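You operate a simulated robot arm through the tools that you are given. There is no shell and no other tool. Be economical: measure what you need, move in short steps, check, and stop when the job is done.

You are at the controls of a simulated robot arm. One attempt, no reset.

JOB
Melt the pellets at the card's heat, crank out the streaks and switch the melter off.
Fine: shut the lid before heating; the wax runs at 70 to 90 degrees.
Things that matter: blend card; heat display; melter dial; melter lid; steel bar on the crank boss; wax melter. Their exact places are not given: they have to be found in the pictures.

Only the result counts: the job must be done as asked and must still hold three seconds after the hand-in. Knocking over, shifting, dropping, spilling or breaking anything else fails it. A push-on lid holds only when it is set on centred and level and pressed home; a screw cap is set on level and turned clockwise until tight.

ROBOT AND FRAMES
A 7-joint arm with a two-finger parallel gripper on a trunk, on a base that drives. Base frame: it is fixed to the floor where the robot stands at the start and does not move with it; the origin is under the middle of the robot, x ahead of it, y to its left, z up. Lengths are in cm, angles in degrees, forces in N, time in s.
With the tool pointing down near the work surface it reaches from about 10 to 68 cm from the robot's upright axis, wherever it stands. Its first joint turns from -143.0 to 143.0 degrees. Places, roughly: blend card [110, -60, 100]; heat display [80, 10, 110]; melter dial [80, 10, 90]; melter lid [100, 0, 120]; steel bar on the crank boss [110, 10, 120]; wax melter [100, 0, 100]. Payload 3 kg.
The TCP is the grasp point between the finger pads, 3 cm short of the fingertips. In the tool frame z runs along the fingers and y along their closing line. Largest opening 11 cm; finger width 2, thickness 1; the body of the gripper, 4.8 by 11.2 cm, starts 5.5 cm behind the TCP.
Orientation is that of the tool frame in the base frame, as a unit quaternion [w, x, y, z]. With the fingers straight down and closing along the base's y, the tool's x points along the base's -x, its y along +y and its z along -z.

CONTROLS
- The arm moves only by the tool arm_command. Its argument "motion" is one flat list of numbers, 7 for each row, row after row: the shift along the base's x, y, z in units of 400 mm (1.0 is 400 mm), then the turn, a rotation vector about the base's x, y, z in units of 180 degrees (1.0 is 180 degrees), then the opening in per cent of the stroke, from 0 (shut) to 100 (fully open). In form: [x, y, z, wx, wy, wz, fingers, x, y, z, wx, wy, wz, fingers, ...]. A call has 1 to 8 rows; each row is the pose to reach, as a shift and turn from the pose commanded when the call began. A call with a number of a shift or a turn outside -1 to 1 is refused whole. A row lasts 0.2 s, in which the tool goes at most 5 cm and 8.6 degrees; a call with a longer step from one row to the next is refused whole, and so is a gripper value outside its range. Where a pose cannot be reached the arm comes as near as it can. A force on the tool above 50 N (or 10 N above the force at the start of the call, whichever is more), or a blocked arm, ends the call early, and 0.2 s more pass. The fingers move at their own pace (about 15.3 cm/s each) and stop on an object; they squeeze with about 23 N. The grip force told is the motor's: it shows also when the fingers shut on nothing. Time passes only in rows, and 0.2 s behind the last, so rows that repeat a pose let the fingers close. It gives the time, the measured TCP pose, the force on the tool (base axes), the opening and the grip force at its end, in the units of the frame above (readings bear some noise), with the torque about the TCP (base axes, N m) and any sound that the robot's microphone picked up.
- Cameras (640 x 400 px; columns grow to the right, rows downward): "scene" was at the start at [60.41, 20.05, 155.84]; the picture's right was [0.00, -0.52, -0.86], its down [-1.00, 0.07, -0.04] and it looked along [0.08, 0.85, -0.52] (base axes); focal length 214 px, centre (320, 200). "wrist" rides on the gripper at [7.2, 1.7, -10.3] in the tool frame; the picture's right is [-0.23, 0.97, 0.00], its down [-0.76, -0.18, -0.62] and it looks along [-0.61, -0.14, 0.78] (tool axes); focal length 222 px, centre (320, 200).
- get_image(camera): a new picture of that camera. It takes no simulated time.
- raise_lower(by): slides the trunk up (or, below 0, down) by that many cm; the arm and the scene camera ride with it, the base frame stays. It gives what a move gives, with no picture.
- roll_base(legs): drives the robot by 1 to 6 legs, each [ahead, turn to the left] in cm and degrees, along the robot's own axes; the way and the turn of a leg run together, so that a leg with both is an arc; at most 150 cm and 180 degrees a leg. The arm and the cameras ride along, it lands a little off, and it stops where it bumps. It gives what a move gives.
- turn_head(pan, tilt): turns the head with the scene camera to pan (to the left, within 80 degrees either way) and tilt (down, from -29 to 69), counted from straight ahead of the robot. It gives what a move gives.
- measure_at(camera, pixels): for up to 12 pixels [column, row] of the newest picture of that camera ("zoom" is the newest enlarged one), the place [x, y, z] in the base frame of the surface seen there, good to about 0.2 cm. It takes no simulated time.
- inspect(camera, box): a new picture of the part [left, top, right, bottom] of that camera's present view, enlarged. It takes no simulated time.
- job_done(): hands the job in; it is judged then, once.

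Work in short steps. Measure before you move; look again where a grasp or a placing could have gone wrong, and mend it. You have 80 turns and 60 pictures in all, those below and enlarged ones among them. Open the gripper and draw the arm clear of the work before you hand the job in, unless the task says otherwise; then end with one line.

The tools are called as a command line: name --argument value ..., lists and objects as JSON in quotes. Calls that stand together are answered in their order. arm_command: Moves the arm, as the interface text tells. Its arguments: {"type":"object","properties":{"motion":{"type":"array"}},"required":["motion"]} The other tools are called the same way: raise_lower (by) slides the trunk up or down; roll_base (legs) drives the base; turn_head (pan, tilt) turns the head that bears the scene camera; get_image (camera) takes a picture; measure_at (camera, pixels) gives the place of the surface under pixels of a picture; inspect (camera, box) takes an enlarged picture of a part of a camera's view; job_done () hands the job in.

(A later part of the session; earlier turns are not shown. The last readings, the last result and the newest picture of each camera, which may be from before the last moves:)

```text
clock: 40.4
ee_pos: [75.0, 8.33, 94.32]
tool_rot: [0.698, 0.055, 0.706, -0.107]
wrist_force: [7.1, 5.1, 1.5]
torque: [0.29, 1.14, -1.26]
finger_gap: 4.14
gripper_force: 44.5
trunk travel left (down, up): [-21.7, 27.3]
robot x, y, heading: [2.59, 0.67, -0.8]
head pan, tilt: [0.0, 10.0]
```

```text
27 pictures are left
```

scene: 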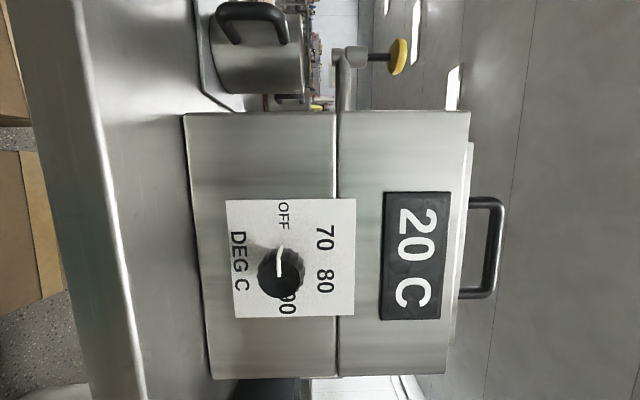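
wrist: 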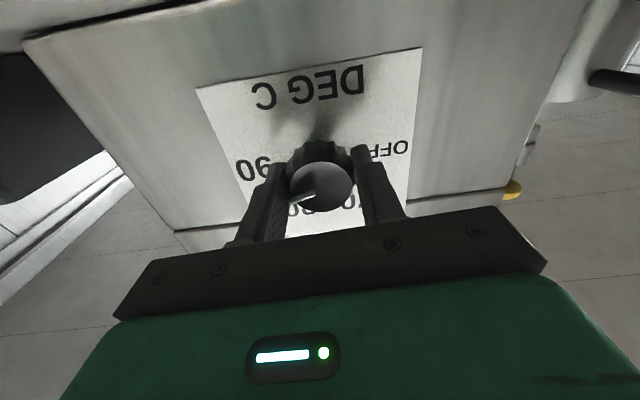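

Pointer seems a bit short of 90. I release and back off to see exactly.

arm_command --motion '[0, 0, 0, 0, 0, 0, 60, 0, 0, 0, 0, 0, 0, 60, -0.1, 0.023, 0, 0, 0, 0, 60, -0.2, 0.046, 0, 0, 0, 0, 60, -0.2, 0.046, 0, 0, 0, 0, 60]'

inspect --camera "wrist" --box '[160, 0, 480, 200]'

inspect --camera "scene" --box '[160, 100, 480, 300]'

```text
clock: 41.6
ee_pos: [66.88, 9.98, 94.4]
tool_rot: [0.698, 0.054, 0.706, -0.108]
wrist_force: [0.5, 0.2, -0.1]
torque: [0.0, 0.04, 0.0]
finger_gap: 6.62
gripper_force: 0.1
trunk travel left (down, up): [-21.7, 27.3]
robot x, y, heading: [2.66, 0.92, -0.9]
head pan, tilt: [0.0, 10.0]
```

```text
2.00 times, centred on (320, 100) of wrist
```

zoom: 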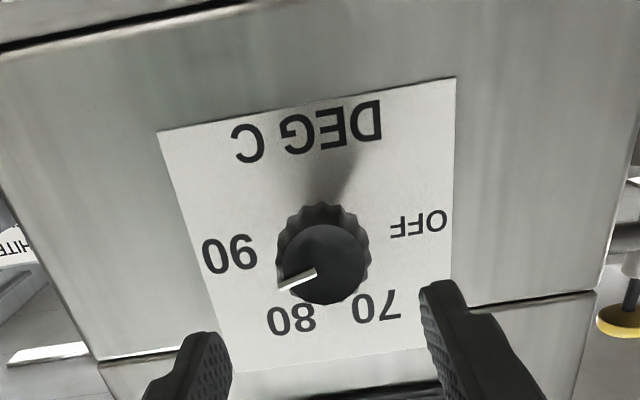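

```text
2.00 times, centred on (320, 200) of scene
```

zoom: 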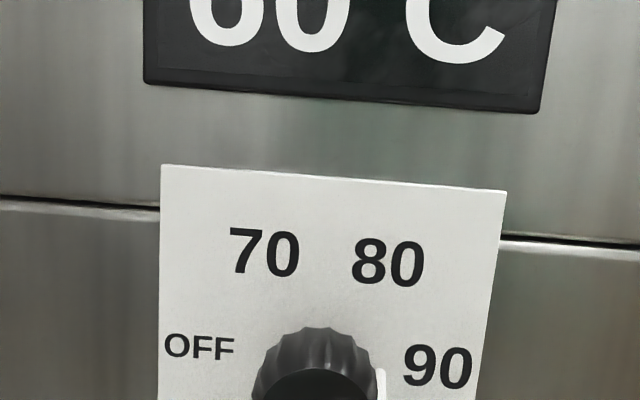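

Display rises (60 C). I measure the pointer ends for its exact angle.

get_image --camera "wrist"

measure_at --camera "wrist" --pixels '[[301, 142], [305, 141], [309, 139], [313, 137], [316, 136], [303, 142]]'

```text
24 pictures are left
```

wrist: 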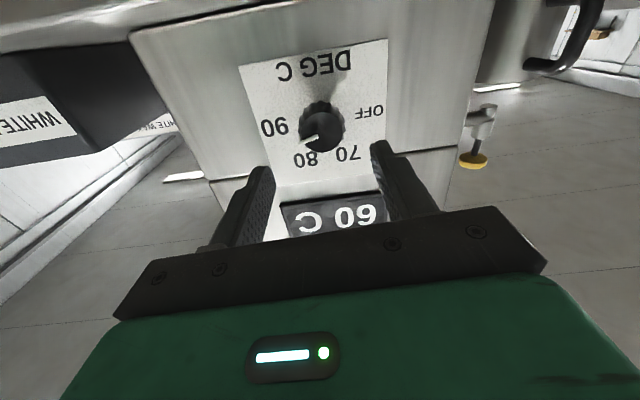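

```text
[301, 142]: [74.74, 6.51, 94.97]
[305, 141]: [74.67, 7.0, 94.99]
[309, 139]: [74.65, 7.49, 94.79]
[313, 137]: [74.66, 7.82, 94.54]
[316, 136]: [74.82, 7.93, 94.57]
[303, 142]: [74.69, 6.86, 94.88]
```

Pointer is ~16° short of 90. I go back in, grip and turn 16° more.

arm_command --motion '[0.1, -0.02, 0.002, 0, 0, 0, 60, 0.203, -0.042, 0.002, 0, 0, 0, 60, 0.203, -0.042, 0.002, 0, 0, 0, 40, 0.203, -0.042, 0.002, 0, 0, 0, 20, 0.203, -0.042, 0.002, 0, 0, 0, 20]'

arm_command --motion '[0, 0, 0, 0.0216, -0.005, 0, 20, 0, 0, 0, 0.0432, -0.0101, 0, 20, 0, 0, 0, 0.0648, -0.015, 0, 20, 0, 0, 0, 0.0864, -0.0202, 0, 20, 0, 0, 0, 0.09, -0.021, 0, 20]'

arm_command --motion '[0, 0, 0, 0, 0, 0, 60, 0, 0, 0, 0, 0, 0, 60, -0.1, 0.023, 0, 0, 0, 0, 60, -0.2, 0.046, 0, 0, 0, 0, 60, -0.2, 0.046, 0, 0, 0, 0, 60]'

inspect --camera "wrist" --box '[200, 40, 440, 240]'

```text
clock: 42.8
ee_pos: [75.11, 8.33, 94.48]
tool_rot: [0.699, 0.054, 0.705, -0.109]
wrist_force: [2.2, -2.8, 3.1]
torque: [-0.15, -0.43, -1.49]
finger_gap: 4.11
gripper_force: 44.9
trunk travel left (down, up): [-21.7, 27.3]
robot x, y, heading: [2.65, 0.72, -0.6]
head pan, tilt: [0.0, 10.0]
```

```text
clock: 44.0
ee_pos: [75.07, 8.28, 94.54]
tool_rot: [0.706, 0.157, 0.69, -0.007]
wrist_force: [-0.8, -15.3, 2.2]
torque: [-0.71, 0.31, -1.39]
finger_gap: 4.13
gripper_force: 45.4
trunk travel left (down, up): [-21.7, 27.3]
robot x, y, heading: [2.33, 0.76, -0.5]
head pan, tilt: [0.0, 10.0]
```

```text
clock: 45.2
ee_pos: [67.15, 10.33, 94.66]
tool_rot: [0.707, 0.156, 0.69, -0.007]
wrist_force: [0.5, 0.1, 0.7]
torque: [0.02, 0.0, -0.02]
finger_gap: 6.59
gripper_force: 0.1
trunk travel left (down, up): [-21.7, 27.3]
robot x, y, heading: [2.64, 0.55, -1.0]
head pan, tilt: [0.0, 10.0]
```

```text
2.00 times, centred on (320, 140) of wrist
```

zoom: 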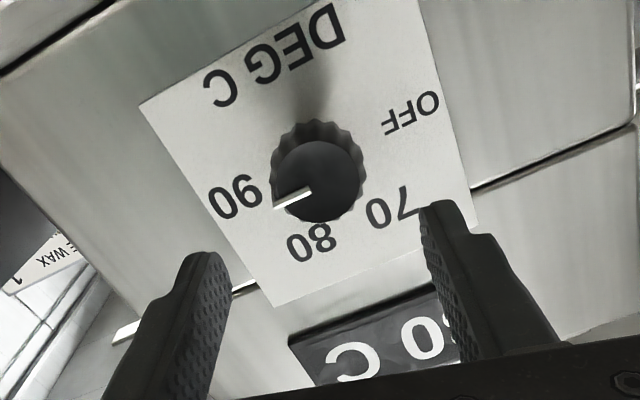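

I measure the pointer again in the zoom.

measure_at --camera "zoom" --pixels '[[277, 206], [285, 202], [295, 197], [303, 192], [309, 190]]'

```text
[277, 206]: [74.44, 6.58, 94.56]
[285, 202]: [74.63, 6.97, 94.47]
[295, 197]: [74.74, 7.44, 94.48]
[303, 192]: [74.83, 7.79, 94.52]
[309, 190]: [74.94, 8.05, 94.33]
```

Dial pointer is level at 90 and heating. Now to the crank: raise the trunk, back off, and pitch the tool down again.

raise_lower --by 25

arm_command --motion '[-0.03, 0, 0.02, 0.011, 0.045, 0, 60, -0.06, 0, 0.06, 0.022, 0.09, 0, 60, -0.09, 0, 0.1, 0.033, 0.135, 0, 60, -0.12, 0, 0.15, 0.044, 0.18, 0, 60, -0.15, 0, 0.2, 0.055, 0.225, 0, 60, -0.18, 0, 0.25, 0.066, 0.27, 0, 60, -0.2, 0, 0.3, 0.077, 0.315, 0, 60, -0.22, 0, 0.35, 0.088, 0.36, 0, 60]'

arm_command --motion '[0, 0, 0.04, 0.011, 0.045, 0, 60, 0, 0, 0.1, 0.022, 0.09, 0, 60, 0, 0, 0.17, 0.0302, 0.125, 0, 60]'

get_image --camera "wrist"

```text
clock: 47.8
ee_pos: [67.2, 10.19, 119.68]
tool_rot: [0.707, 0.155, 0.69, -0.006]
wrist_force: [0.0, -0.7, 0.5]
torque: [0.01, 0.0, 0.01]
finger_gap: 6.6
gripper_force: 0.0
trunk travel left (down, up): [-46.7, 2.3]
robot x, y, heading: [2.52, 0.61, -1.0]
head pan, tilt: [0.0, 10.0]
```

```text
clock: 49.6
ee_pos: [58.41, 10.31, 133.64]
tool_rot: [0.201, 0.218, 0.955, 0.003]
wrist_force: [-1.4, 0.2, -0.2]
torque: [0.01, 0.01, 0.02]
finger_gap: 6.62
gripper_force: 0.0
trunk travel left (down, up): [-46.7, 2.3]
robot x, y, heading: [2.71, 0.78, -0.8]
head pan, tilt: [0.0, 10.0]
```

```text
clock: 50.4
ee_pos: [58.33, 10.32, 140.4]
tool_rot: [-0.001, 0.223, 0.975, 0.006]
wrist_force: [-0.2, -1.1, 0.8]
torque: [0.0, 0.01, 0.02]
finger_gap: 6.6
gripper_force: 0.0
trunk travel left (down, up): [-46.7, 2.3]
robot x, y, heading: [2.46, 0.34, -0.9]
head pan, tilt: [0.0, 10.0]
```

```text
22 pictures are left
```

wrist: 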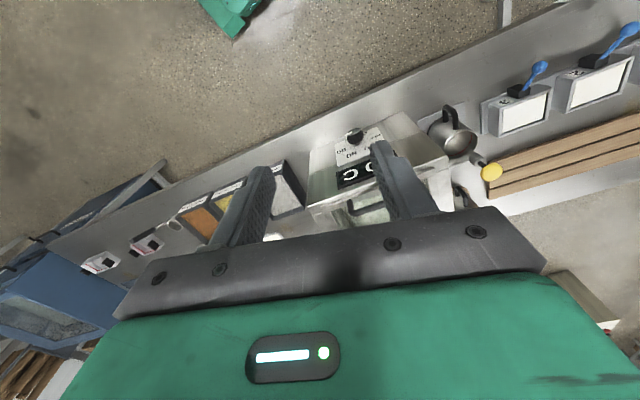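

Tool is down at z 140. I drive forward 42 cm and look at the crank from above.

roll_base --legs '[[42, 0]]'

turn_head --pan 0 --tilt 25

get_image --camera "scene"

get_image --camera "wrist"

```text
clock: 53.0
ee_pos: [100.36, 9.62, 140.16]
tool_rot: [0.0, 0.225, 0.974, 0.005]
wrist_force: [-0.2, -0.7, 1.0]
torque: [0.02, 0.01, -0.01]
finger_gap: 6.61
gripper_force: 0.1
trunk travel left (down, up): [-46.7, 2.3]
robot x, y, heading: [44.7, 0.06, -0.8]
head pan, tilt: [0.0, 10.0]
```

```text
clock: 53.7
ee_pos: [100.42, 9.68, 140.35]
tool_rot: [0.0, 0.225, 0.974, 0.006]
wrist_force: [-1.1, 0.1, -0.4]
torque: [-0.02, -0.02, 0.0]
finger_gap: 6.61
gripper_force: 0.1
trunk travel left (down, up): [-46.7, 2.3]
robot x, y, heading: [44.59, 0.43, -0.7]
head pan, tilt: [0.0, 25.0]
```

```text
21 pictures are left
```

scene: 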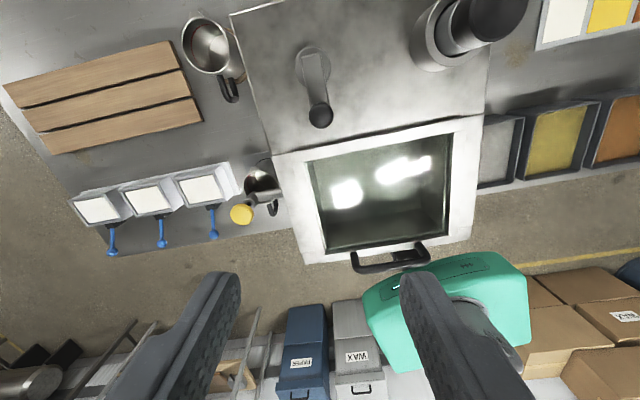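

```text
20 pictures are left
```

wrist: 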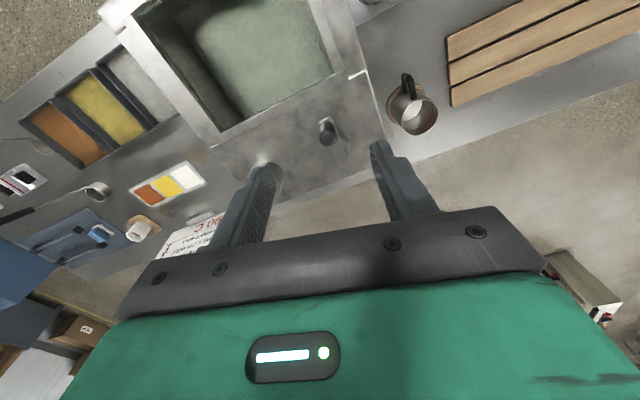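

The crank is visible at (315,85): a steel bar from boss to a black knob. I zoom and measure it.

inspect --camera "scene" --box '[250, 30, 410, 130]'

measure_at --camera "zoom" --pixels '[[235, 90], [255, 110], [260, 180], [265, 250], [280, 295], [280, 345], [282, 320], [320, 100], [200, 200], [300, 200], [285, 360]]'

```text
4.00 times, centred on (330, 80) of scene
```

zoom: 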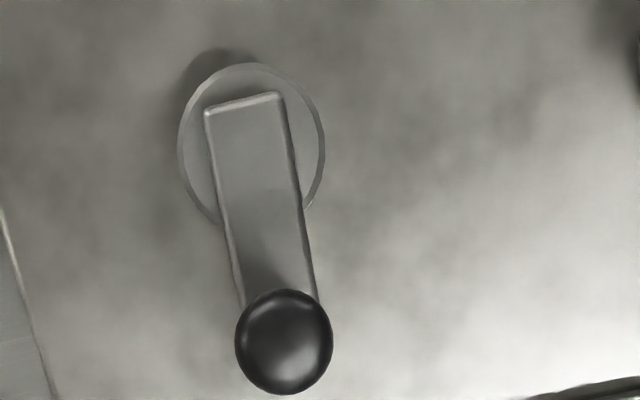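

```text
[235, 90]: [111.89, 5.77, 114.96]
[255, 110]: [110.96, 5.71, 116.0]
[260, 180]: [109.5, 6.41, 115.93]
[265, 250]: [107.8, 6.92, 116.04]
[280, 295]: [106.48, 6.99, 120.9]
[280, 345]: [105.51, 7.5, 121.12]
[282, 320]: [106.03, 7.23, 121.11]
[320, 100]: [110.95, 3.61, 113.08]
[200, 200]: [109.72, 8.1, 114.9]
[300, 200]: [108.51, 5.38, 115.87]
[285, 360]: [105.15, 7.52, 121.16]
```

Boss centre ≈(110.3,6.1), knob centre ≈(105.8,7.3), top z 121. The far side of the circle would be 70 cm away, so I roll 9 cm closer first, then hover over the knob.

roll_base --legs '[[9, 0]]'

arm_command --motion '[-0.04, -0.03, -0.1, 0, 0, 0, 45, -0.085, -0.058, -0.2, 0, 0, 0, 45, -0.085, -0.058, -0.35, 0, 0, 0, 45, -0.085, -0.058, -0.35, 0, 0, 0, 45]'

get_image --camera "wrist"

```text
clock: 54.9
ee_pos: [109.83, 9.6, 140.19]
tool_rot: [0.0, 0.224, 0.974, 0.005]
wrist_force: [0.0, -0.5, 0.2]
torque: [-0.01, -0.02, -0.01]
finger_gap: 6.61
gripper_force: 0.0
trunk travel left (down, up): [-46.7, 2.3]
robot x, y, heading: [54.25, -0.21, -0.9]
head pan, tilt: [0.0, 25.0]
```

```text
refused: row 3 steps farther than a row can; nothing moved
```

```text
18 pictures are left
```

wrist: 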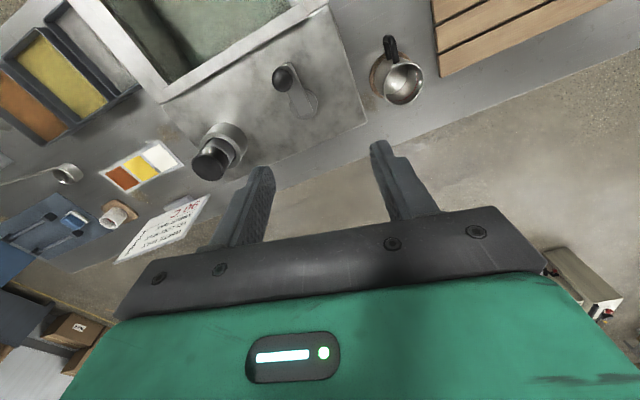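

Redo with smaller steps: hover with tips at z≈124.

arm_command --motion '[-0.04, -0.03, -0.08, 0, 0, 0, 45, -0.08, -0.05, -0.18, 0, 0, 0, 45, -0.101, -0.0575, -0.27, 0, 0, 0, 45, -0.101, -0.0575, -0.33, 0, 0, 0, 45, -0.101, -0.0575, -0.33, 0, 0, 0, 45]'

get_image --camera "wrist"

measure_at --camera "wrist" --pixels '[[320, 165], [310, 165], [330, 165], [320, 150], [320, 180], [340, 120], [300, 190]]'

```text
clock: 56.0
ee_pos: [105.65, 7.26, 127.4]
tool_rot: [0.0, 0.225, 0.974, 0.006]
wrist_force: [0.6, 0.3, 0.2]
torque: [0.01, 0.03, 0.02]
finger_gap: 4.95
gripper_force: 0.0
trunk travel left (down, up): [-46.7, 2.3]
robot x, y, heading: [54.35, -0.07, -1.0]
head pan, tilt: [0.0, 25.0]
```

```text
17 pictures are left
```

wrist: 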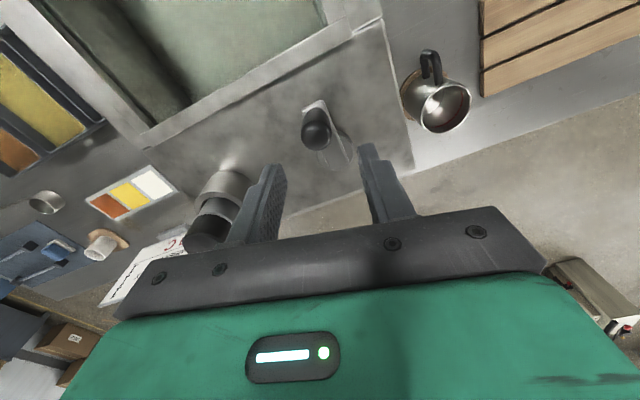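

```text
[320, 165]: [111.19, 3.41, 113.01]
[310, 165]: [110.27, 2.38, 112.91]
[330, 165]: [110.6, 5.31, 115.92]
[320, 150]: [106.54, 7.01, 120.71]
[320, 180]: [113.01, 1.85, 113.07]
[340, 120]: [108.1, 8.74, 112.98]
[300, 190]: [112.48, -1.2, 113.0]
```

Knob is below the finger gap. I descend to TCP z≈120 and close.

arm_command --motion '[0.002, 0, -0.09, 0, 0, 0, 45, 0.002, 0, -0.185, 0, 0, 0, 45, 0.002, 0, -0.185, 0, 0, 0, 45]'

get_image --camera "wrist"

```text
clock: 56.9
ee_pos: [105.59, 7.24, 119.93]
tool_rot: [0.0, 0.225, 0.974, 0.004]
wrist_force: [-0.2, -0.2, 1.5]
torque: [-0.02, 0.01, -0.03]
finger_gap: 4.96
gripper_force: 0.1
trunk travel left (down, up): [-46.7, 2.3]
robot x, y, heading: [54.13, 0.18, -0.9]
head pan, tilt: [0.0, 25.0]
```

```text
16 pictures are left
```

wrist: 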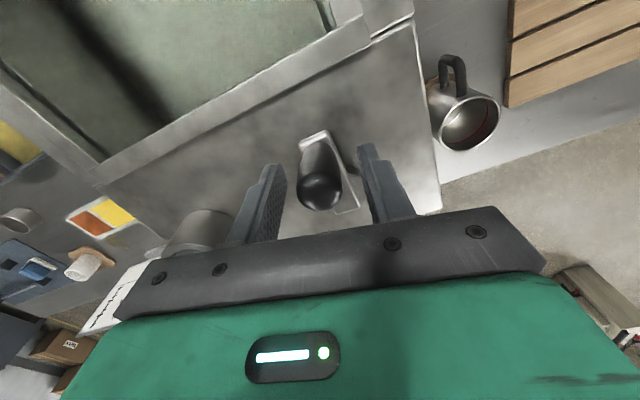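

Close on the knob and crank the first 60° clockwise to test.

arm_command --motion '[0, 0, 0, 0, 0, 0, 16, 0, 0, 0, 0, 0, 0, 16, 0.0168, 0.0375, 0, 0, 0, 0, 16, 0.0453, 0.067, 0, 0, 0, 0, 16, 0.0823, 0.0853, 0, 0, 0, 0, 16]'

get_image --camera "wrist"

```text
clock: 58.0
ee_pos: [108.93, 10.78, 119.85]
tool_rot: [0.002, 0.224, 0.975, 0.006]
wrist_force: [-3.1, 11.0, 9.9]
torque: [0.23, -0.13, -0.02]
finger_gap: 2.5
gripper_force: 45.2
trunk travel left (down, up): [-46.7, 2.3]
robot x, y, heading: [54.15, -0.31, -0.7]
head pan, tilt: [0.0, 25.0]
```

```text
15 pictures are left
```

wrist: 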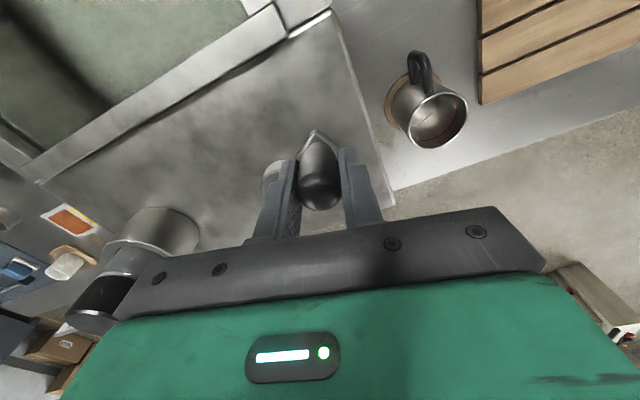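

Crank follows the hand. Another half turn clockwise.

arm_command --motion '[0.0461, 0.0038, 0, 0, 0, 0, 16, 0.0901, -0.0103, 0, 0, 0, 0, 16, 0.1254, -0.0401, 0, 0, 0, 0, 16, 0.1466, -0.0813, 0, 0, 0, 0, 16, 0.1504, -0.1273, 0, 0, 0, 0, 16, 0.1363, -0.1714, 0, 0, 0, 0, 16, 0.1064, -0.2067, 0, 0, 0, 0, 16, 0.0653, -0.2278, 0, 0, 0, 0, 16]'

```text
clock: 59.9
ee_pos: [111.39, 1.19, 119.8]
tool_rot: [-0.003, 0.225, 0.974, 0.004]
wrist_force: [3.6, -17.1, 8.5]
torque: [-0.46, 0.48, 0.03]
finger_gap: 2.51
gripper_force: 45.4
trunk travel left (down, up): [-46.7, 2.3]
robot x, y, heading: [53.77, 0.01, -0.9]
head pan, tilt: [0.0, 25.0]
```

Forces suggest a radius near 5.0 cm; I enlarge slightly and continue with the second half turn.

arm_command --motion '[-0.0475, -0.0039, 0, 0, 0, 0, 16, -0.0928, 0.0106, 0, 0, 0, 0, 16, -0.1292, 0.0413, 0, 0, 0, 0, 16, -0.151, 0.0837, 0, 0, 0, 0, 16, -0.1549, 0.1311, 0, 0, 0, 0, 16, -0.1404, 0.1765, 0, 0, 0, 0, 16, -0.1096, 0.2129, 0, 0, 0, 0, 16, -0.0673, 0.2346, 0, 0, 0, 0, 16]'

arm_command --motion '[0.0486, 0.004, 0, 0, 0, 0, 16, 0.0951, -0.0109, 0, 0, 0, 0, 16, 0.1323, -0.0423, 0, 0, 0, 0, 16, 0.1547, -0.0858, 0, 0, 0, 0, 16, 0.1587, -0.1343, 0, 0, 0, 0, 16, 0.1438, -0.1808, 0, 0, 0, 0, 16, 0.1123, -0.2181, 0, 0, 0, 0, 16, 0.0689, -0.2403, 0, 0, 0, 0, 16]'

get_image --camera "scene"

```text
clock: 61.6
ee_pos: [109.0, 11.0, 119.73]
tool_rot: [0.002, 0.224, 0.975, 0.004]
wrist_force: [1.6, -3.0, -4.5]
torque: [-0.15, -0.75, -0.01]
finger_gap: 2.49
gripper_force: 45.2
trunk travel left (down, up): [-46.7, 2.3]
robot x, y, heading: [53.94, 0.15, -0.6]
head pan, tilt: [0.0, 25.0]
```

```text
clock: 63.5
ee_pos: [111.58, 1.3, 119.76]
tool_rot: [-0.002, 0.227, 0.974, 0.004]
wrist_force: [0.6, -2.5, -9.9]
torque: [-0.26, -0.03, 0.03]
finger_gap: 2.47
gripper_force: 45.0
trunk travel left (down, up): [-46.7, 2.3]
robot x, y, heading: [53.85, 0.08, -1.0]
head pan, tilt: [0.0, 25.0]
```

```text
14 pictures are left
```

scene: 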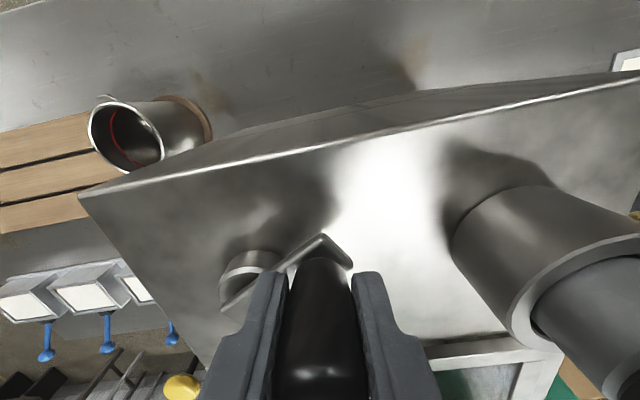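

Cranking is smooth. I tilt the head back to try seeing the wax through the lid glass.

turn_head --pan -25 --tilt 50

get_image --camera "scene"

```text
clock: 64.3
ee_pos: [111.79, 1.42, 119.68]
tool_rot: [0.0, 0.225, 0.974, 0.005]
wrist_force: [-0.2, 1.5, -19.1]
torque: [0.2, 0.76, 0.03]
finger_gap: 2.49
gripper_force: 45.0
trunk travel left (down, up): [-46.7, 2.3]
robot x, y, heading: [54.15, 0.47, -1.0]
head pan, tilt: [-25.0, 50.0]
```

```text
13 pictures are left
```

scene: 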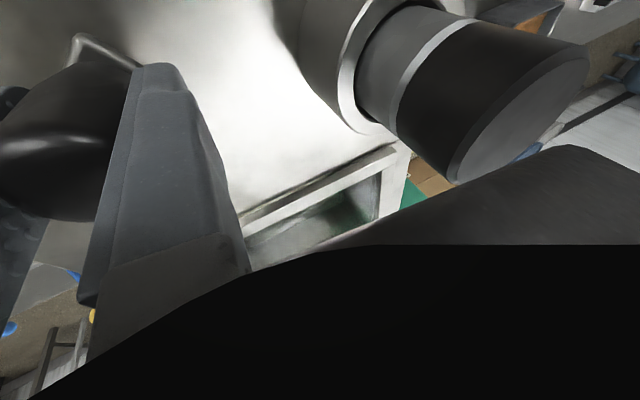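

Not viewable from here. I crank two more full turns, then check the wax from above.

arm_command --motion '[-0.0486, -0.004, 0, 0, 0, 0, 16, -0.0951, 0.0109, 0, 0, 0, 0, 16, -0.1323, 0.0423, 0, 0, 0, 0, 16, -0.1547, 0.0858, 0, 0, 0, 0, 16, -0.1587, 0.1343, 0, 0, 0, 0, 16, -0.1438, 0.1808, 0, 0, 0, 0, 16, -0.1123, 0.2181, 0, 0, 0, 0, 16, -0.0689, 0.2403, 0, 0, 0, 0, 16]'

arm_command --motion '[0.0486, 0.004, 0, 0, 0, 0, 16, 0.0951, -0.0109, 0, 0, 0, 0, 16, 0.1323, -0.0423, 0, 0, 0, 0, 16, 0.1547, -0.0858, 0, 0, 0, 0, 16, 0.1587, -0.1343, 0, 0, 0, 0, 16, 0.1438, -0.1808, 0, 0, 0, 0, 16, 0.1123, -0.2181, 0, 0, 0, 0, 16, 0.0689, -0.2403, 0, 0, 0, 0, 16]'

arm_command --motion '[-0.0486, -0.004, 0, 0, 0, 0, 16, -0.0951, 0.0109, 0, 0, 0, 0, 16, -0.1323, 0.0423, 0, 0, 0, 0, 16, -0.1547, 0.0858, 0, 0, 0, 0, 16, -0.1587, 0.1343, 0, 0, 0, 0, 16, -0.1438, 0.1808, 0, 0, 0, 0, 16, -0.1123, 0.2181, 0, 0, 0, 0, 16, -0.0689, 0.2403, 0, 0, 0, 0, 16]'

arm_command --motion '[0.0486, 0.004, 0, 0, 0, 0, 16, 0.0951, -0.0109, 0, 0, 0, 0, 16, 0.1323, -0.0423, 0, 0, 0, 0, 16, 0.1547, -0.0858, 0, 0, 0, 0, 16, 0.1587, -0.1343, 0, 0, 0, 0, 16, 0.1438, -0.1808, 0, 0, 0, 0, 16, 0.1123, -0.2181, 0, 0, 0, 0, 16, 0.0689, -0.2403, 0, 0, 0, 0, 16]'

```text
clock: 66.1
ee_pos: [109.01, 10.97, 119.84]
tool_rot: [0.001, 0.224, 0.974, 0.004]
wrist_force: [1.2, -4.3, -16.6]
torque: [-0.42, -0.84, -0.04]
finger_gap: 2.47
gripper_force: 45.0
trunk travel left (down, up): [-46.7, 2.3]
robot x, y, heading: [54.01, 0.24, -0.9]
head pan, tilt: [-25.0, 50.0]
```

```text
clock: 67.9
ee_pos: [111.72, 1.32, 119.95]
tool_rot: [0.001, 0.224, 0.974, 0.005]
wrist_force: [2.2, -7.6, -5.0]
torque: [-0.63, -0.62, -0.02]
finger_gap: 2.47
gripper_force: 45.3
trunk travel left (down, up): [-46.7, 2.3]
robot x, y, heading: [54.29, -0.28, -1.0]
head pan, tilt: [-25.0, 50.0]
```

```text
clock: 69.7
ee_pos: [109.01, 10.94, 119.85]
tool_rot: [0.003, 0.224, 0.975, 0.004]
wrist_force: [0.5, 0.7, 14.4]
torque: [-0.46, -1.09, 0.01]
finger_gap: 2.49
gripper_force: 44.7
trunk travel left (down, up): [-46.7, 2.3]
robot x, y, heading: [54.19, -0.05, -0.8]
head pan, tilt: [-25.0, 50.0]
```

```text
clock: 71.5
ee_pos: [111.66, 1.12, 119.7]
tool_rot: [0.002, 0.225, 0.974, 0.004]
wrist_force: [-2.4, 6.2, 19.5]
torque: [-0.3, -0.51, 0.0]
finger_gap: 2.47
gripper_force: 45.1
trunk travel left (down, up): [-46.7, 2.3]
robot x, y, heading: [54.25, 0.16, -0.9]
head pan, tilt: [-25.0, 50.0]
```

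About 3.4 turns done. I release, lift, roll back 36 cm and look into the lid from above.

arm_command --motion '[0, 0, 0, 0, 0, 0, 45, 0, 0, 0, 0, 0, 0, 45, 0, 0, 0.1, 0, 0, 0, 45, 0, 0, 0.2, 0, 0, 0, 45, -0.05, 0.05, 0.3, 0, 0, 0, 45, -0.1, 0.1, 0.4, 0, 0, 0, 45, -0.15, 0.15, 0.5, 0, 0, 0, 45]'

roll_base --legs '[[-36, 0]]'

turn_head --pan 0 --tilt 0

get_image --camera "scene"

```text
clock: 73.1
ee_pos: [105.64, 7.39, 139.97]
tool_rot: [0.001, 0.225, 0.974, 0.004]
wrist_force: [-0.5, -0.9, -0.4]
torque: [0.01, -0.03, 0.0]
finger_gap: 4.97
gripper_force: 0.2
trunk travel left (down, up): [-46.7, 2.3]
robot x, y, heading: [54.21, -0.3, -0.8]
head pan, tilt: [-25.0, 50.0]
```

```text
clock: 75.5
ee_pos: [69.67, 7.98, 139.9]
tool_rot: [0.001, 0.225, 0.974, 0.004]
wrist_force: [0.9, 0.2, 0.2]
torque: [0.01, 0.0, 0.0]
finger_gap: 4.97
gripper_force: 0.1
trunk travel left (down, up): [-46.7, 2.3]
robot x, y, heading: [17.97, 0.6, -0.8]
head pan, tilt: [-25.0, 50.0]
```

```text
clock: 76.6
ee_pos: [69.63, 8.07, 139.88]
tool_rot: [0.001, 0.224, 0.975, 0.005]
wrist_force: [0.5, 0.4, 0.4]
torque: [-0.02, -0.01, -0.02]
finger_gap: 4.98
gripper_force: 0.0
trunk travel left (down, up): [-46.7, 2.3]
robot x, y, heading: [17.69, 1.04, -1.0]
head pan, tilt: [0.0, 0.0]
```

```text
12 pictures are left
```

scene: 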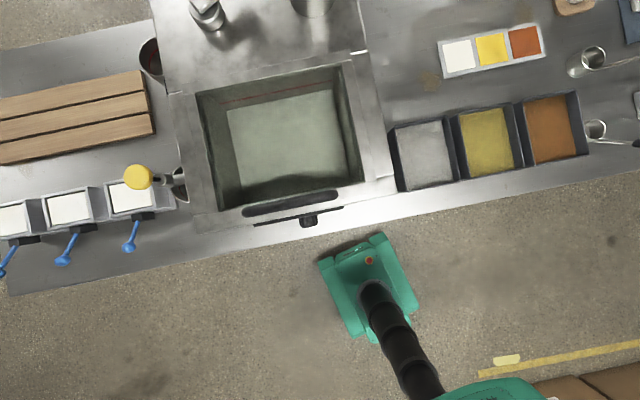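

The pellet mounds are gone. I zoom in on the tank.

inspect --camera "scene" --box '[170, 50, 410, 230]'

measure_at --camera "zoom" --pixels '[[300, 200], [250, 250], [350, 200], [400, 250], [330, 320]]'

```text
2.22 times, centred on (290, 140) of scene
```

zoom: 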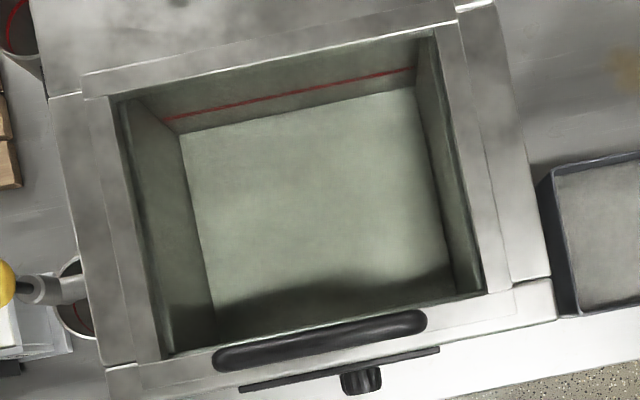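

```text
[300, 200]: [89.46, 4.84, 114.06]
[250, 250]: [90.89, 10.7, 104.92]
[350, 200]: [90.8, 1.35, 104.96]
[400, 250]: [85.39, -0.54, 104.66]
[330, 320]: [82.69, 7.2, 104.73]
```

Surface looks uniform. I check the display and tank from the wrist camera as well.

get_image --camera "wrist"

```text
10 pictures are left
```

wrist: 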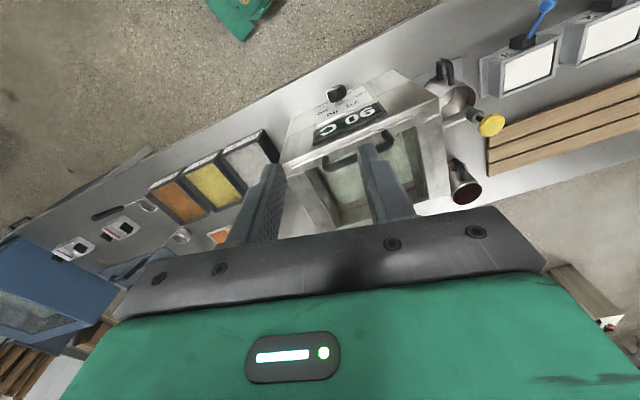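

Display reads 90 C. One tight zoom on the wax surface for streaks.

inspect --camera "scene" --box '[225, 95, 353, 205]'

```text
3.64 times, centred on (289, 150) of scene
```

zoom: 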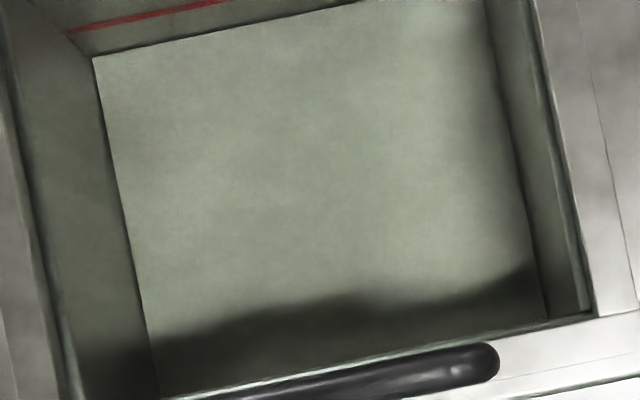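

The surface looks uniform and everything is molten, but streak visibility through the glass is poor; I'll add a few more turns to be safe. Drive back to the crank.

roll_base --legs '[[36, 0]]'

turn_head --pan 0 --tilt 25

get_image --camera "scene"

```text
clock: 79.0
ee_pos: [106.14, 7.24, 139.87]
tool_rot: [0.001, 0.226, 0.974, 0.004]
wrist_force: [-0.3, -0.2, 0.5]
torque: [-0.02, -0.01, 0.02]
finger_gap: 4.97
gripper_force: 0.1
trunk travel left (down, up): [-46.7, 2.3]
robot x, y, heading: [54.78, -0.03, -1.1]
head pan, tilt: [0.0, 0.0]
```

```text
clock: 79.8
ee_pos: [106.13, 7.36, 140.0]
tool_rot: [0.001, 0.225, 0.974, 0.004]
wrist_force: [-0.1, 0.5, 0.3]
torque: [0.01, 0.0, 0.0]
finger_gap: 4.96
gripper_force: 0.1
trunk travel left (down, up): [-46.7, 2.3]
robot x, y, heading: [54.88, -0.23, -1.2]
head pan, tilt: [0.0, 25.0]
```

```text
8 pictures are left
```

scene: 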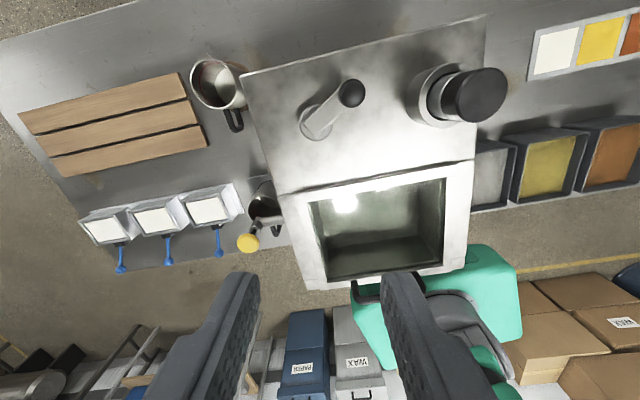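

Measure the knob at (350,93).

measure_at --camera "scene" --pixels '[[350, 93], [344, 96], [357, 93], [350, 86], [351, 100]]'

```text
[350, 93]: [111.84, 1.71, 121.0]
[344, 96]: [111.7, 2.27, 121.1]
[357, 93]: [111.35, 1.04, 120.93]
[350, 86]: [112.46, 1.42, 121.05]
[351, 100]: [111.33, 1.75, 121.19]
```

Knob centre ≈(111.75,1.5). Move over, descend and close.

arm_command --motion '[0.07, -0.07, -0.05, 0, 0, 0, 45, 0.14, -0.1475, -0.1, 0, 0, 0, 45, 0.14, -0.1475, -0.2, 0, 0, 0, 45, 0.14, -0.1475, -0.3, 0, 0, 0, 45, 0.14, -0.1475, -0.4, 0, 0, 0, 45, 0.14, -0.1475, -0.5, 0, 0, 0, 45, 0.14, -0.1475, -0.5, 0, 0, 0, 30, 0.14, -0.1475, -0.5, 0, 0, 0, 16]'

arm_command --motion '[0, 0, 0, 0, 0, 0, 16]'

```text
clock: 81.7
ee_pos: [111.65, 1.39, 119.94]
tool_rot: [0.001, 0.226, 0.974, 0.004]
wrist_force: [-0.5, 0.8, -0.6]
torque: [-0.08, -0.08, 0.02]
finger_gap: 2.5
gripper_force: 44.4
trunk travel left (down, up): [-46.7, 2.3]
robot x, y, heading: [54.57, 0.41, -1.0]
head pan, tilt: [0.0, 25.0]
```

```text
clock: 82.0
ee_pos: [111.78, 1.36, 119.92]
tool_rot: [0.001, 0.226, 0.974, 0.004]
wrist_force: [-0.8, 0.9, -1.4]
torque: [-0.15, -0.04, 0.0]
finger_gap: 2.51
gripper_force: 44.7
trunk travel left (down, up): [-46.7, 2.3]
robot x, y, heading: [54.76, -0.04, -0.8]
head pan, tilt: [0.0, 25.0]
```

Gripped. Three more clockwise turns (half-turn calls).

arm_command --motion '[-0.0486, -0.004, 0, 0, 0, 0, 16, -0.0951, 0.0109, 0, 0, 0, 0, 16, -0.1323, 0.0423, 0, 0, 0, 0, 16, -0.1547, 0.0858, 0, 0, 0, 0, 16, -0.1587, 0.1343, 0, 0, 0, 0, 16, -0.1438, 0.1808, 0, 0, 0, 0, 16, -0.1123, 0.2181, 0, 0, 0, 0, 16, -0.0689, 0.2403, 0, 0, 0, 0, 16]'

arm_command --motion '[0.0486, 0.004, 0, 0, 0, 0, 16, 0.0951, -0.0109, 0, 0, 0, 0, 16, 0.1323, -0.0423, 0, 0, 0, 0, 16, 0.1547, -0.0858, 0, 0, 0, 0, 16, 0.1587, -0.1343, 0, 0, 0, 0, 16, 0.1438, -0.1808, 0, 0, 0, 0, 16, 0.1123, -0.2181, 0, 0, 0, 0, 16, 0.0689, -0.2403, 0, 0, 0, 0, 16]'

arm_command --motion '[-0.0486, -0.004, 0, 0, 0, 0, 16, -0.0951, 0.0109, 0, 0, 0, 0, 16, -0.1323, 0.0423, 0, 0, 0, 0, 16, -0.1547, 0.0858, 0, 0, 0, 0, 16, -0.1587, 0.1343, 0, 0, 0, 0, 16, -0.1438, 0.1808, 0, 0, 0, 0, 16, -0.1123, 0.2181, 0, 0, 0, 0, 16, -0.0689, 0.2403, 0, 0, 0, 0, 16]'

arm_command --motion '[0.0486, 0.004, 0, 0, 0, 0, 16, 0.0951, -0.0109, 0, 0, 0, 0, 16, 0.1323, -0.0423, 0, 0, 0, 0, 16, 0.1547, -0.0858, 0, 0, 0, 0, 16, 0.1587, -0.1343, 0, 0, 0, 0, 16, 0.1438, -0.1808, 0, 0, 0, 0, 16, 0.1123, -0.2181, 0, 0, 0, 0, 16, 0.0689, -0.2403, 0, 0, 0, 0, 16]'

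arm_command --motion '[-0.0486, -0.004, 0, 0, 0, 0, 16, -0.0951, 0.0109, 0, 0, 0, 0, 16, -0.1323, 0.0423, 0, 0, 0, 0, 16, -0.1547, 0.0858, 0, 0, 0, 0, 16, -0.1587, 0.1343, 0, 0, 0, 0, 16, -0.1438, 0.1808, 0, 0, 0, 0, 16, -0.1123, 0.2181, 0, 0, 0, 0, 16, -0.0689, 0.2403, 0, 0, 0, 0, 16]'

arm_command --motion '[0.0486, 0.004, 0, 0, 0, 0, 16, 0.0951, -0.0109, 0, 0, 0, 0, 16, 0.1323, -0.0423, 0, 0, 0, 0, 16, 0.1547, -0.0858, 0, 0, 0, 0, 16, 0.1587, -0.1343, 0, 0, 0, 0, 16, 0.1438, -0.1808, 0, 0, 0, 0, 16, 0.1123, -0.2181, 0, 0, 0, 0, 16, 0.0689, -0.2403, 0, 0, 0, 0, 16]'

```text
clock: 83.8
ee_pos: [109.29, 11.03, 119.89]
tool_rot: [0.003, 0.225, 0.974, 0.005]
wrist_force: [0.0, -0.3, -3.7]
torque: [-0.51, -1.13, -0.01]
finger_gap: 2.51
gripper_force: 45.5
trunk travel left (down, up): [-46.7, 2.3]
robot x, y, heading: [54.34, -0.46, -1.0]
head pan, tilt: [0.0, 25.0]
```

```text
clock: 85.7
ee_pos: [111.71, 1.29, 119.96]
tool_rot: [0.0, 0.224, 0.975, 0.004]
wrist_force: [0.2, -1.7, 4.1]
torque: [-0.47, -0.44, -0.02]
finger_gap: 2.47
gripper_force: 44.6
trunk travel left (down, up): [-46.7, 2.3]
robot x, y, heading: [54.24, 0.21, -1.0]
head pan, tilt: [0.0, 25.0]
```

```text
clock: 87.5
ee_pos: [109.06, 11.0, 120.1]
tool_rot: [0.002, 0.225, 0.974, 0.005]
wrist_force: [0.1, 1.1, -5.0]
torque: [-0.06, -0.56, -0.01]
finger_gap: 2.49
gripper_force: 45.0
trunk travel left (down, up): [-46.7, 2.3]
robot x, y, heading: [54.57, 0.05, -0.7]
head pan, tilt: [0.0, 25.0]
```

```text
clock: 89.2
ee_pos: [111.63, 1.22, 119.98]
tool_rot: [0.001, 0.225, 0.974, 0.005]
wrist_force: [1.8, -9.1, 10.0]
torque: [-0.71, -0.41, 0.0]
finger_gap: 2.49
gripper_force: 45.1
trunk travel left (down, up): [-46.7, 2.3]
robot x, y, heading: [54.83, -0.13, -0.9]
head pan, tilt: [0.0, 25.0]
```

```text
clock: 91.0
ee_pos: [109.21, 11.01, 120.09]
tool_rot: [0.001, 0.225, 0.974, 0.003]
wrist_force: [1.7, -8.1, -7.7]
torque: [-0.59, -1.2, 0.0]
finger_gap: 2.48
gripper_force: 45.4
trunk travel left (down, up): [-46.7, 2.3]
robot x, y, heading: [54.53, 0.2, -0.8]
head pan, tilt: [0.0, 25.0]
```

```text
clock: 92.8
ee_pos: [111.6, 1.25, 119.98]
tool_rot: [0.001, 0.225, 0.974, 0.004]
wrist_force: [-0.5, -2.8, -4.1]
torque: [-0.51, -0.6, -0.01]
finger_gap: 2.49
gripper_force: 44.7
trunk travel left (down, up): [-46.7, 2.3]
robot x, y, heading: [55.02, -0.0, -0.8]
head pan, tilt: [0.0, 25.0]
```

Crank done. Release, lift, and drive back 52 cm to address the dial.

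arm_command --motion '[0, 0, 0, 0, 0, 0, 45, 0, 0, 0, 0, 0, 0, 45, 0, 0, 0.1, 0, 0, 0, 45, 0, 0, 0.2, 0, 0, 0, 45, -0.03, 0.06, 0.3, 0, 0, 0, 45, -0.06, 0.12, 0.4, 0, 0, 0, 45, -0.08, 0.2, 0.5, 0, 0, 0, 60]'

roll_base --legs '[[-52, 0]]'

arm_command --motion '[0, 0, -0.05, -0.011, -0.045, 0, 60, 0, 0, -0.1, -0.022, -0.09, 0, 60, 0.03, 0, -0.16, -0.033, -0.135, 0, 60, 0.05, 0, -0.2, -0.044, -0.18, 0, 60, 0.08, 0, -0.25, -0.055, -0.225, 0, 60, 0.11, 0, -0.3, -0.066, -0.27, 0, 60, 0.14, 0, -0.35, -0.077, -0.315, 0, 60, 0.17, 0, -0.4, -0.088, -0.36, 0, 60]'

arm_command --motion '[0.03, 0, -0.02, -0.011, -0.045, 0, 60, 0.06, 0, -0.04, -0.022, -0.09, 0, 60, 0.09, 0, -0.06, -0.0302, -0.125, 0, 60]'

```text
refused: row 7 steps farther than a row can; nothing moved
```

```text
clock: 94.0
ee_pos: [106.5, 2.48, 120.44]
tool_rot: [0.008, 0.223, 0.975, 0.013]
wrist_force: [7.4, 8.8, -2.4]
torque: [0.2, 0.38, 0.11]
finger_gap: 2.48
gripper_force: 45.2
trunk travel left (down, up): [-46.7, 2.3]
robot x, y, heading: [49.2, 0.24, -0.9]
head pan, tilt: [0.0, 25.0]
stopped in leg 1: the force on the tool passed its limit at 72 N (the readings are from after the stop); the commanded pose is now the measured one
```

```text
clock: 94.6
ee_pos: [106.6, 2.31, 118.72]
tool_rot: [0.133, 0.219, 0.966, 0.016]
wrist_force: [-11.1, 2.4, 34.3]
torque: [1.16, -0.3, 0.56]
finger_gap: 6.64
gripper_force: 0.6
trunk travel left (down, up): [-46.7, 2.3]
robot x, y, heading: [48.34, -0.38, -0.6]
head pan, tilt: [0.0, 25.0]
stopped in row 2: the force on the tool passed its limit at 64 N (the readings are from after the stop); the commanded pose is now the measured one
```

```text
clock: 94.8
ee_pos: [106.84, 2.52, 118.64]
tool_rot: [0.146, 0.219, 0.965, 0.017]
wrist_force: [-8.8, 3.0, 23.4]
torque: [0.89, -0.14, 0.49]
finger_gap: 6.7
gripper_force: 1.3
trunk travel left (down, up): [-46.7, 2.3]
robot x, y, heading: [48.78, 0.06, -0.8]
head pan, tilt: [0.0, 25.0]
stopped in row 1: the force on the tool passed its limit at 53 N (the readings are from after the stop); the commanded pose is now the measured one
```

My batch went wrong: row 7 was refused and later calls ran while still gripping. The hand stopped safely with fingers now open, tips touching the crank bar. I lift straight up and inspect.

arm_command --motion '[0, 0, 0.05, 0, 0, 0, 60, 0, 0, 0.12, 0, 0, 0, 60, 0, 0, 0.22, 0, 0, 0, 60, 0, 0, 0.32, 0.01, 0.04, 0, 60, 0, 0, 0.42, 0.02, 0.08, 0, 60, 0, 0, 0.5, 0.022, 0.09, 0, 60]'

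get_image --camera "scene"

```text
clock: 96.2
ee_pos: [107.0, 2.25, 138.57]
tool_rot: [-0.003, 0.223, 0.975, 0.017]
wrist_force: [0.3, -0.2, -0.3]
torque: [-0.01, 0.0, -0.02]
finger_gap: 6.59
gripper_force: 0.1
trunk travel left (down, up): [-46.7, 2.3]
robot x, y, heading: [48.78, 0.08, -1.0]
head pan, tilt: [0.0, 25.0]
```

```text
7 pictures are left
```

scene: 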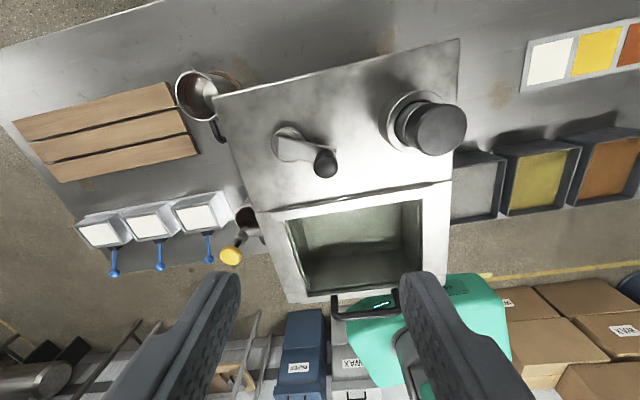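

Crank and surroundings are intact. Now clear; drive back 46 cm.

roll_base --legs '[[-46, 0]]'

```text
clock: 99.0
ee_pos: [60.2, 3.17, 138.58]
tool_rot: [-0.002, 0.224, 0.974, 0.018]
wrist_force: [0.8, -0.9, 0.1]
torque: [0.01, -0.04, -0.01]
finger_gap: 6.59
gripper_force: 0.1
trunk travel left (down, up): [-46.7, 2.3]
robot x, y, heading: [2.04, 0.89, -0.7]
head pan, tilt: [0.0, 25.0]
```

Pitch the tool up to horizontal while moving toward (66,10,119).

arm_command --motion '[-0.02, 0.02, -0.04, -0.011, -0.045, 0, 60, -0.02, 0.04, -0.09, -0.022, -0.09, 0, 60, 0, 0.06, -0.14, -0.033, -0.135, 0, 60, 0.02, 0.08, -0.19, -0.044, -0.18, 0, 60, 0.04, 0.1, -0.24, -0.055, -0.225, 0, 60, 0.06, 0.13, -0.29, -0.066, -0.27, 0, 60, 0.08, 0.15, -0.34, -0.077, -0.315, 0, 60, 0.1, 0.165, -0.39, -0.088, -0.36, 0, 60]'

arm_command --motion '[0.02, 0.005, -0.03, -0.011, -0.045, 0, 60, 0.04, 0.01, -0.06, -0.022, -0.09, 0, 60, 0.05, 0.014, -0.085, -0.0302, -0.125, 0, 60]'

```text
clock: 100.8
ee_pos: [64.03, 9.59, 122.99]
tool_rot: [0.549, 0.177, 0.817, 0.007]
wrist_force: [-1.0, 0.4, 0.9]
torque: [-0.01, 0.03, 0.02]
finger_gap: 6.6
gripper_force: 0.1
trunk travel left (down, up): [-46.7, 2.3]
robot x, y, heading: [2.13, 0.84, -0.7]
head pan, tilt: [0.0, 25.0]
```

```text
clock: 101.6
ee_pos: [66.09, 10.31, 119.68]
tool_rot: [0.705, 0.147, 0.693, 0.002]
wrist_force: [0.3, -0.2, 0.9]
torque: [-0.02, 0.0, 0.05]
finger_gap: 6.6
gripper_force: 0.0
trunk travel left (down, up): [-46.7, 2.3]
robot x, y, heading: [1.47, 1.23, -0.8]
head pan, tilt: [0.0, 25.0]
```

Lower the trunk 25 cm, head straight, and look.

raise_lower --by -25

get_image --camera "wrist"

```text
clock: 104.2
ee_pos: [66.03, 10.25, 94.59]
tool_rot: [0.704, 0.148, 0.694, 0.001]
wrist_force: [-0.5, -0.4, -0.1]
torque: [0.03, 0.04, 0.0]
finger_gap: 6.61
gripper_force: 0.1
trunk travel left (down, up): [-21.7, 27.3]
robot x, y, heading: [1.76, 1.31, -1.0]
head pan, tilt: [0.0, 25.0]
```

```text
6 pictures are left
```

wrist: 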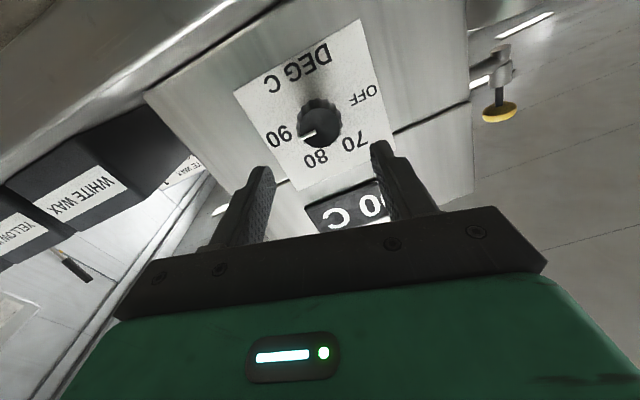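

Pointer still at 90. Advance onto the knob and grip.

arm_command --motion '[0.08, -0.017, -0.001, 0, 0, -0.0067, 60, 0.16, -0.034, -0.002, 0, 0, -0.0067, 60, 0.2268, -0.048, -0.002, 0, 0, -0.0067, 60, 0.2268, -0.048, -0.002, 0, 0, -0.0067, 60, 0.2268, -0.048, -0.002, 0, 0, -0.0067, 30, 0.2268, -0.048, -0.002, 0, 0, -0.0067, 20, 0.2268, -0.048, -0.002, 0, 0, -0.0067, 20]'

```text
clock: 105.8
ee_pos: [75.18, 8.39, 94.29]
tool_rot: [0.704, 0.153, 0.693, -0.004]
wrist_force: [3.6, 0.2, 2.5]
torque: [-0.02, 0.35, -1.22]
finger_gap: 4.19
gripper_force: 45.5
trunk travel left (down, up): [-21.7, 27.3]
robot x, y, heading: [2.02, 0.84, -0.9]
head pan, tilt: [0.0, 25.0]
```

Gripped (4.19 cm). Turn counter-clockwise 64°.

arm_command --motion '[0, 0, 0, -0.0432, 0.0101, 0, 20, 0, 0, 0, -0.0864, 0.0202, 0, 20, 0, 0, 0, -0.1296, 0.0303, 0, 20, 0, 0, 0, -0.1728, 0.0404, 0, 20, 0, 0, 0, -0.216, 0.0505, 0, 20, 0, 0, 0, -0.2592, 0.0606, 0, 20, 0, 0, 0, -0.3024, 0.0707, 0, 20, 0, 0, 0, -0.3456, 0.0808, 0, 20]'

```text
clock: 107.6
ee_pos: [75.15, 8.12, 94.42]
tool_rot: [0.592, -0.233, 0.671, -0.381]
wrist_force: [-20.9, -17.3, -17.6]
torque: [-0.1, -0.58, -0.77]
finger_gap: 4.13
gripper_force: 44.9
trunk travel left (down, up): [-21.7, 27.3]
robot x, y, heading: [1.85, 0.96, -0.7]
head pan, tilt: [0.0, 25.0]
```

Continue another 64°, easing slightly along the reaction force.

arm_command --motion '[-0.002, -0.002, -0.002, -0.0432, 0.0101, 0, 20, -0.003, -0.003, -0.003, -0.0864, 0.0202, 0, 20, -0.003, -0.003, -0.003, -0.1296, 0.0303, 0, 20, -0.003, -0.003, -0.003, -0.1728, 0.0404, 0, 20, -0.003, -0.003, -0.003, -0.216, 0.0505, 0, 20, -0.003, -0.003, -0.003, -0.2592, 0.0606, 0, 20, -0.003, -0.003, -0.003, -0.3024, 0.0707, 0, 20, -0.003, -0.003, -0.003, -0.3456, 0.0808, 0, 20]'

```text
clock: 109.4
ee_pos: [75.0, 8.21, 94.63]
tool_rot: [-0.305, 0.548, -0.443, 0.64]
wrist_force: [28.5, -6.7, 39.5]
torque: [0.23, 0.61, -0.61]
finger_gap: 4.12
gripper_force: 44.8
trunk travel left (down, up): [-21.7, 27.3]
robot x, y, heading: [2.3, 1.03, -0.8]
head pan, tilt: [0.0, 25.0]
```

128° done. To avoid a joint limit I release, roll the hand back 56° and regrip.

arm_command --motion '[0, 0, 0, 0, 0, 0, 60, 0, 0, 0, 0, 0, 0, 60, 0, 0, 0, 0.0432, -0.0101, 0, 60, 0, 0, 0, 0.0864, -0.0202, 0, 60, 0, 0, 0, 0.1296, -0.0303, 0, 60, 0, 0, 0, 0.1728, -0.0404, 0, 60, 0, 0, 0, 0.216, -0.0505, 0, 60, 0, 0, 0, 0.2592, -0.0606, 0, 60]'

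get_image --camera "wrist"

```text
clock: 111.2
ee_pos: [75.03, 8.24, 94.4]
tool_rot: [0.536, -0.322, 0.631, -0.459]
wrist_force: [-0.3, -0.2, -0.1]
torque: [-0.03, 0.01, 0.01]
finger_gap: 6.58
gripper_force: 0.0
trunk travel left (down, up): [-21.7, 27.3]
robot x, y, heading: [1.63, 0.61, -1.1]
head pan, tilt: [0.0, 25.0]
```

```text
5 pictures are left
```

wrist: 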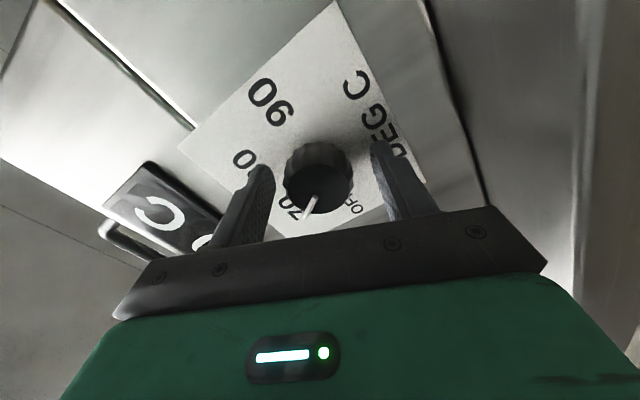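

Measure the pointer ends.

measure_at --camera "wrist" --pixels '[[306, 218], [308, 213], [312, 207], [315, 200], [317, 196]]'

```text
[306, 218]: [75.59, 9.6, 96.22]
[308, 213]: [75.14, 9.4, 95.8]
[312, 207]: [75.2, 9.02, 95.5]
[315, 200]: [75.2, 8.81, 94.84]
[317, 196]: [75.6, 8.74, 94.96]
```

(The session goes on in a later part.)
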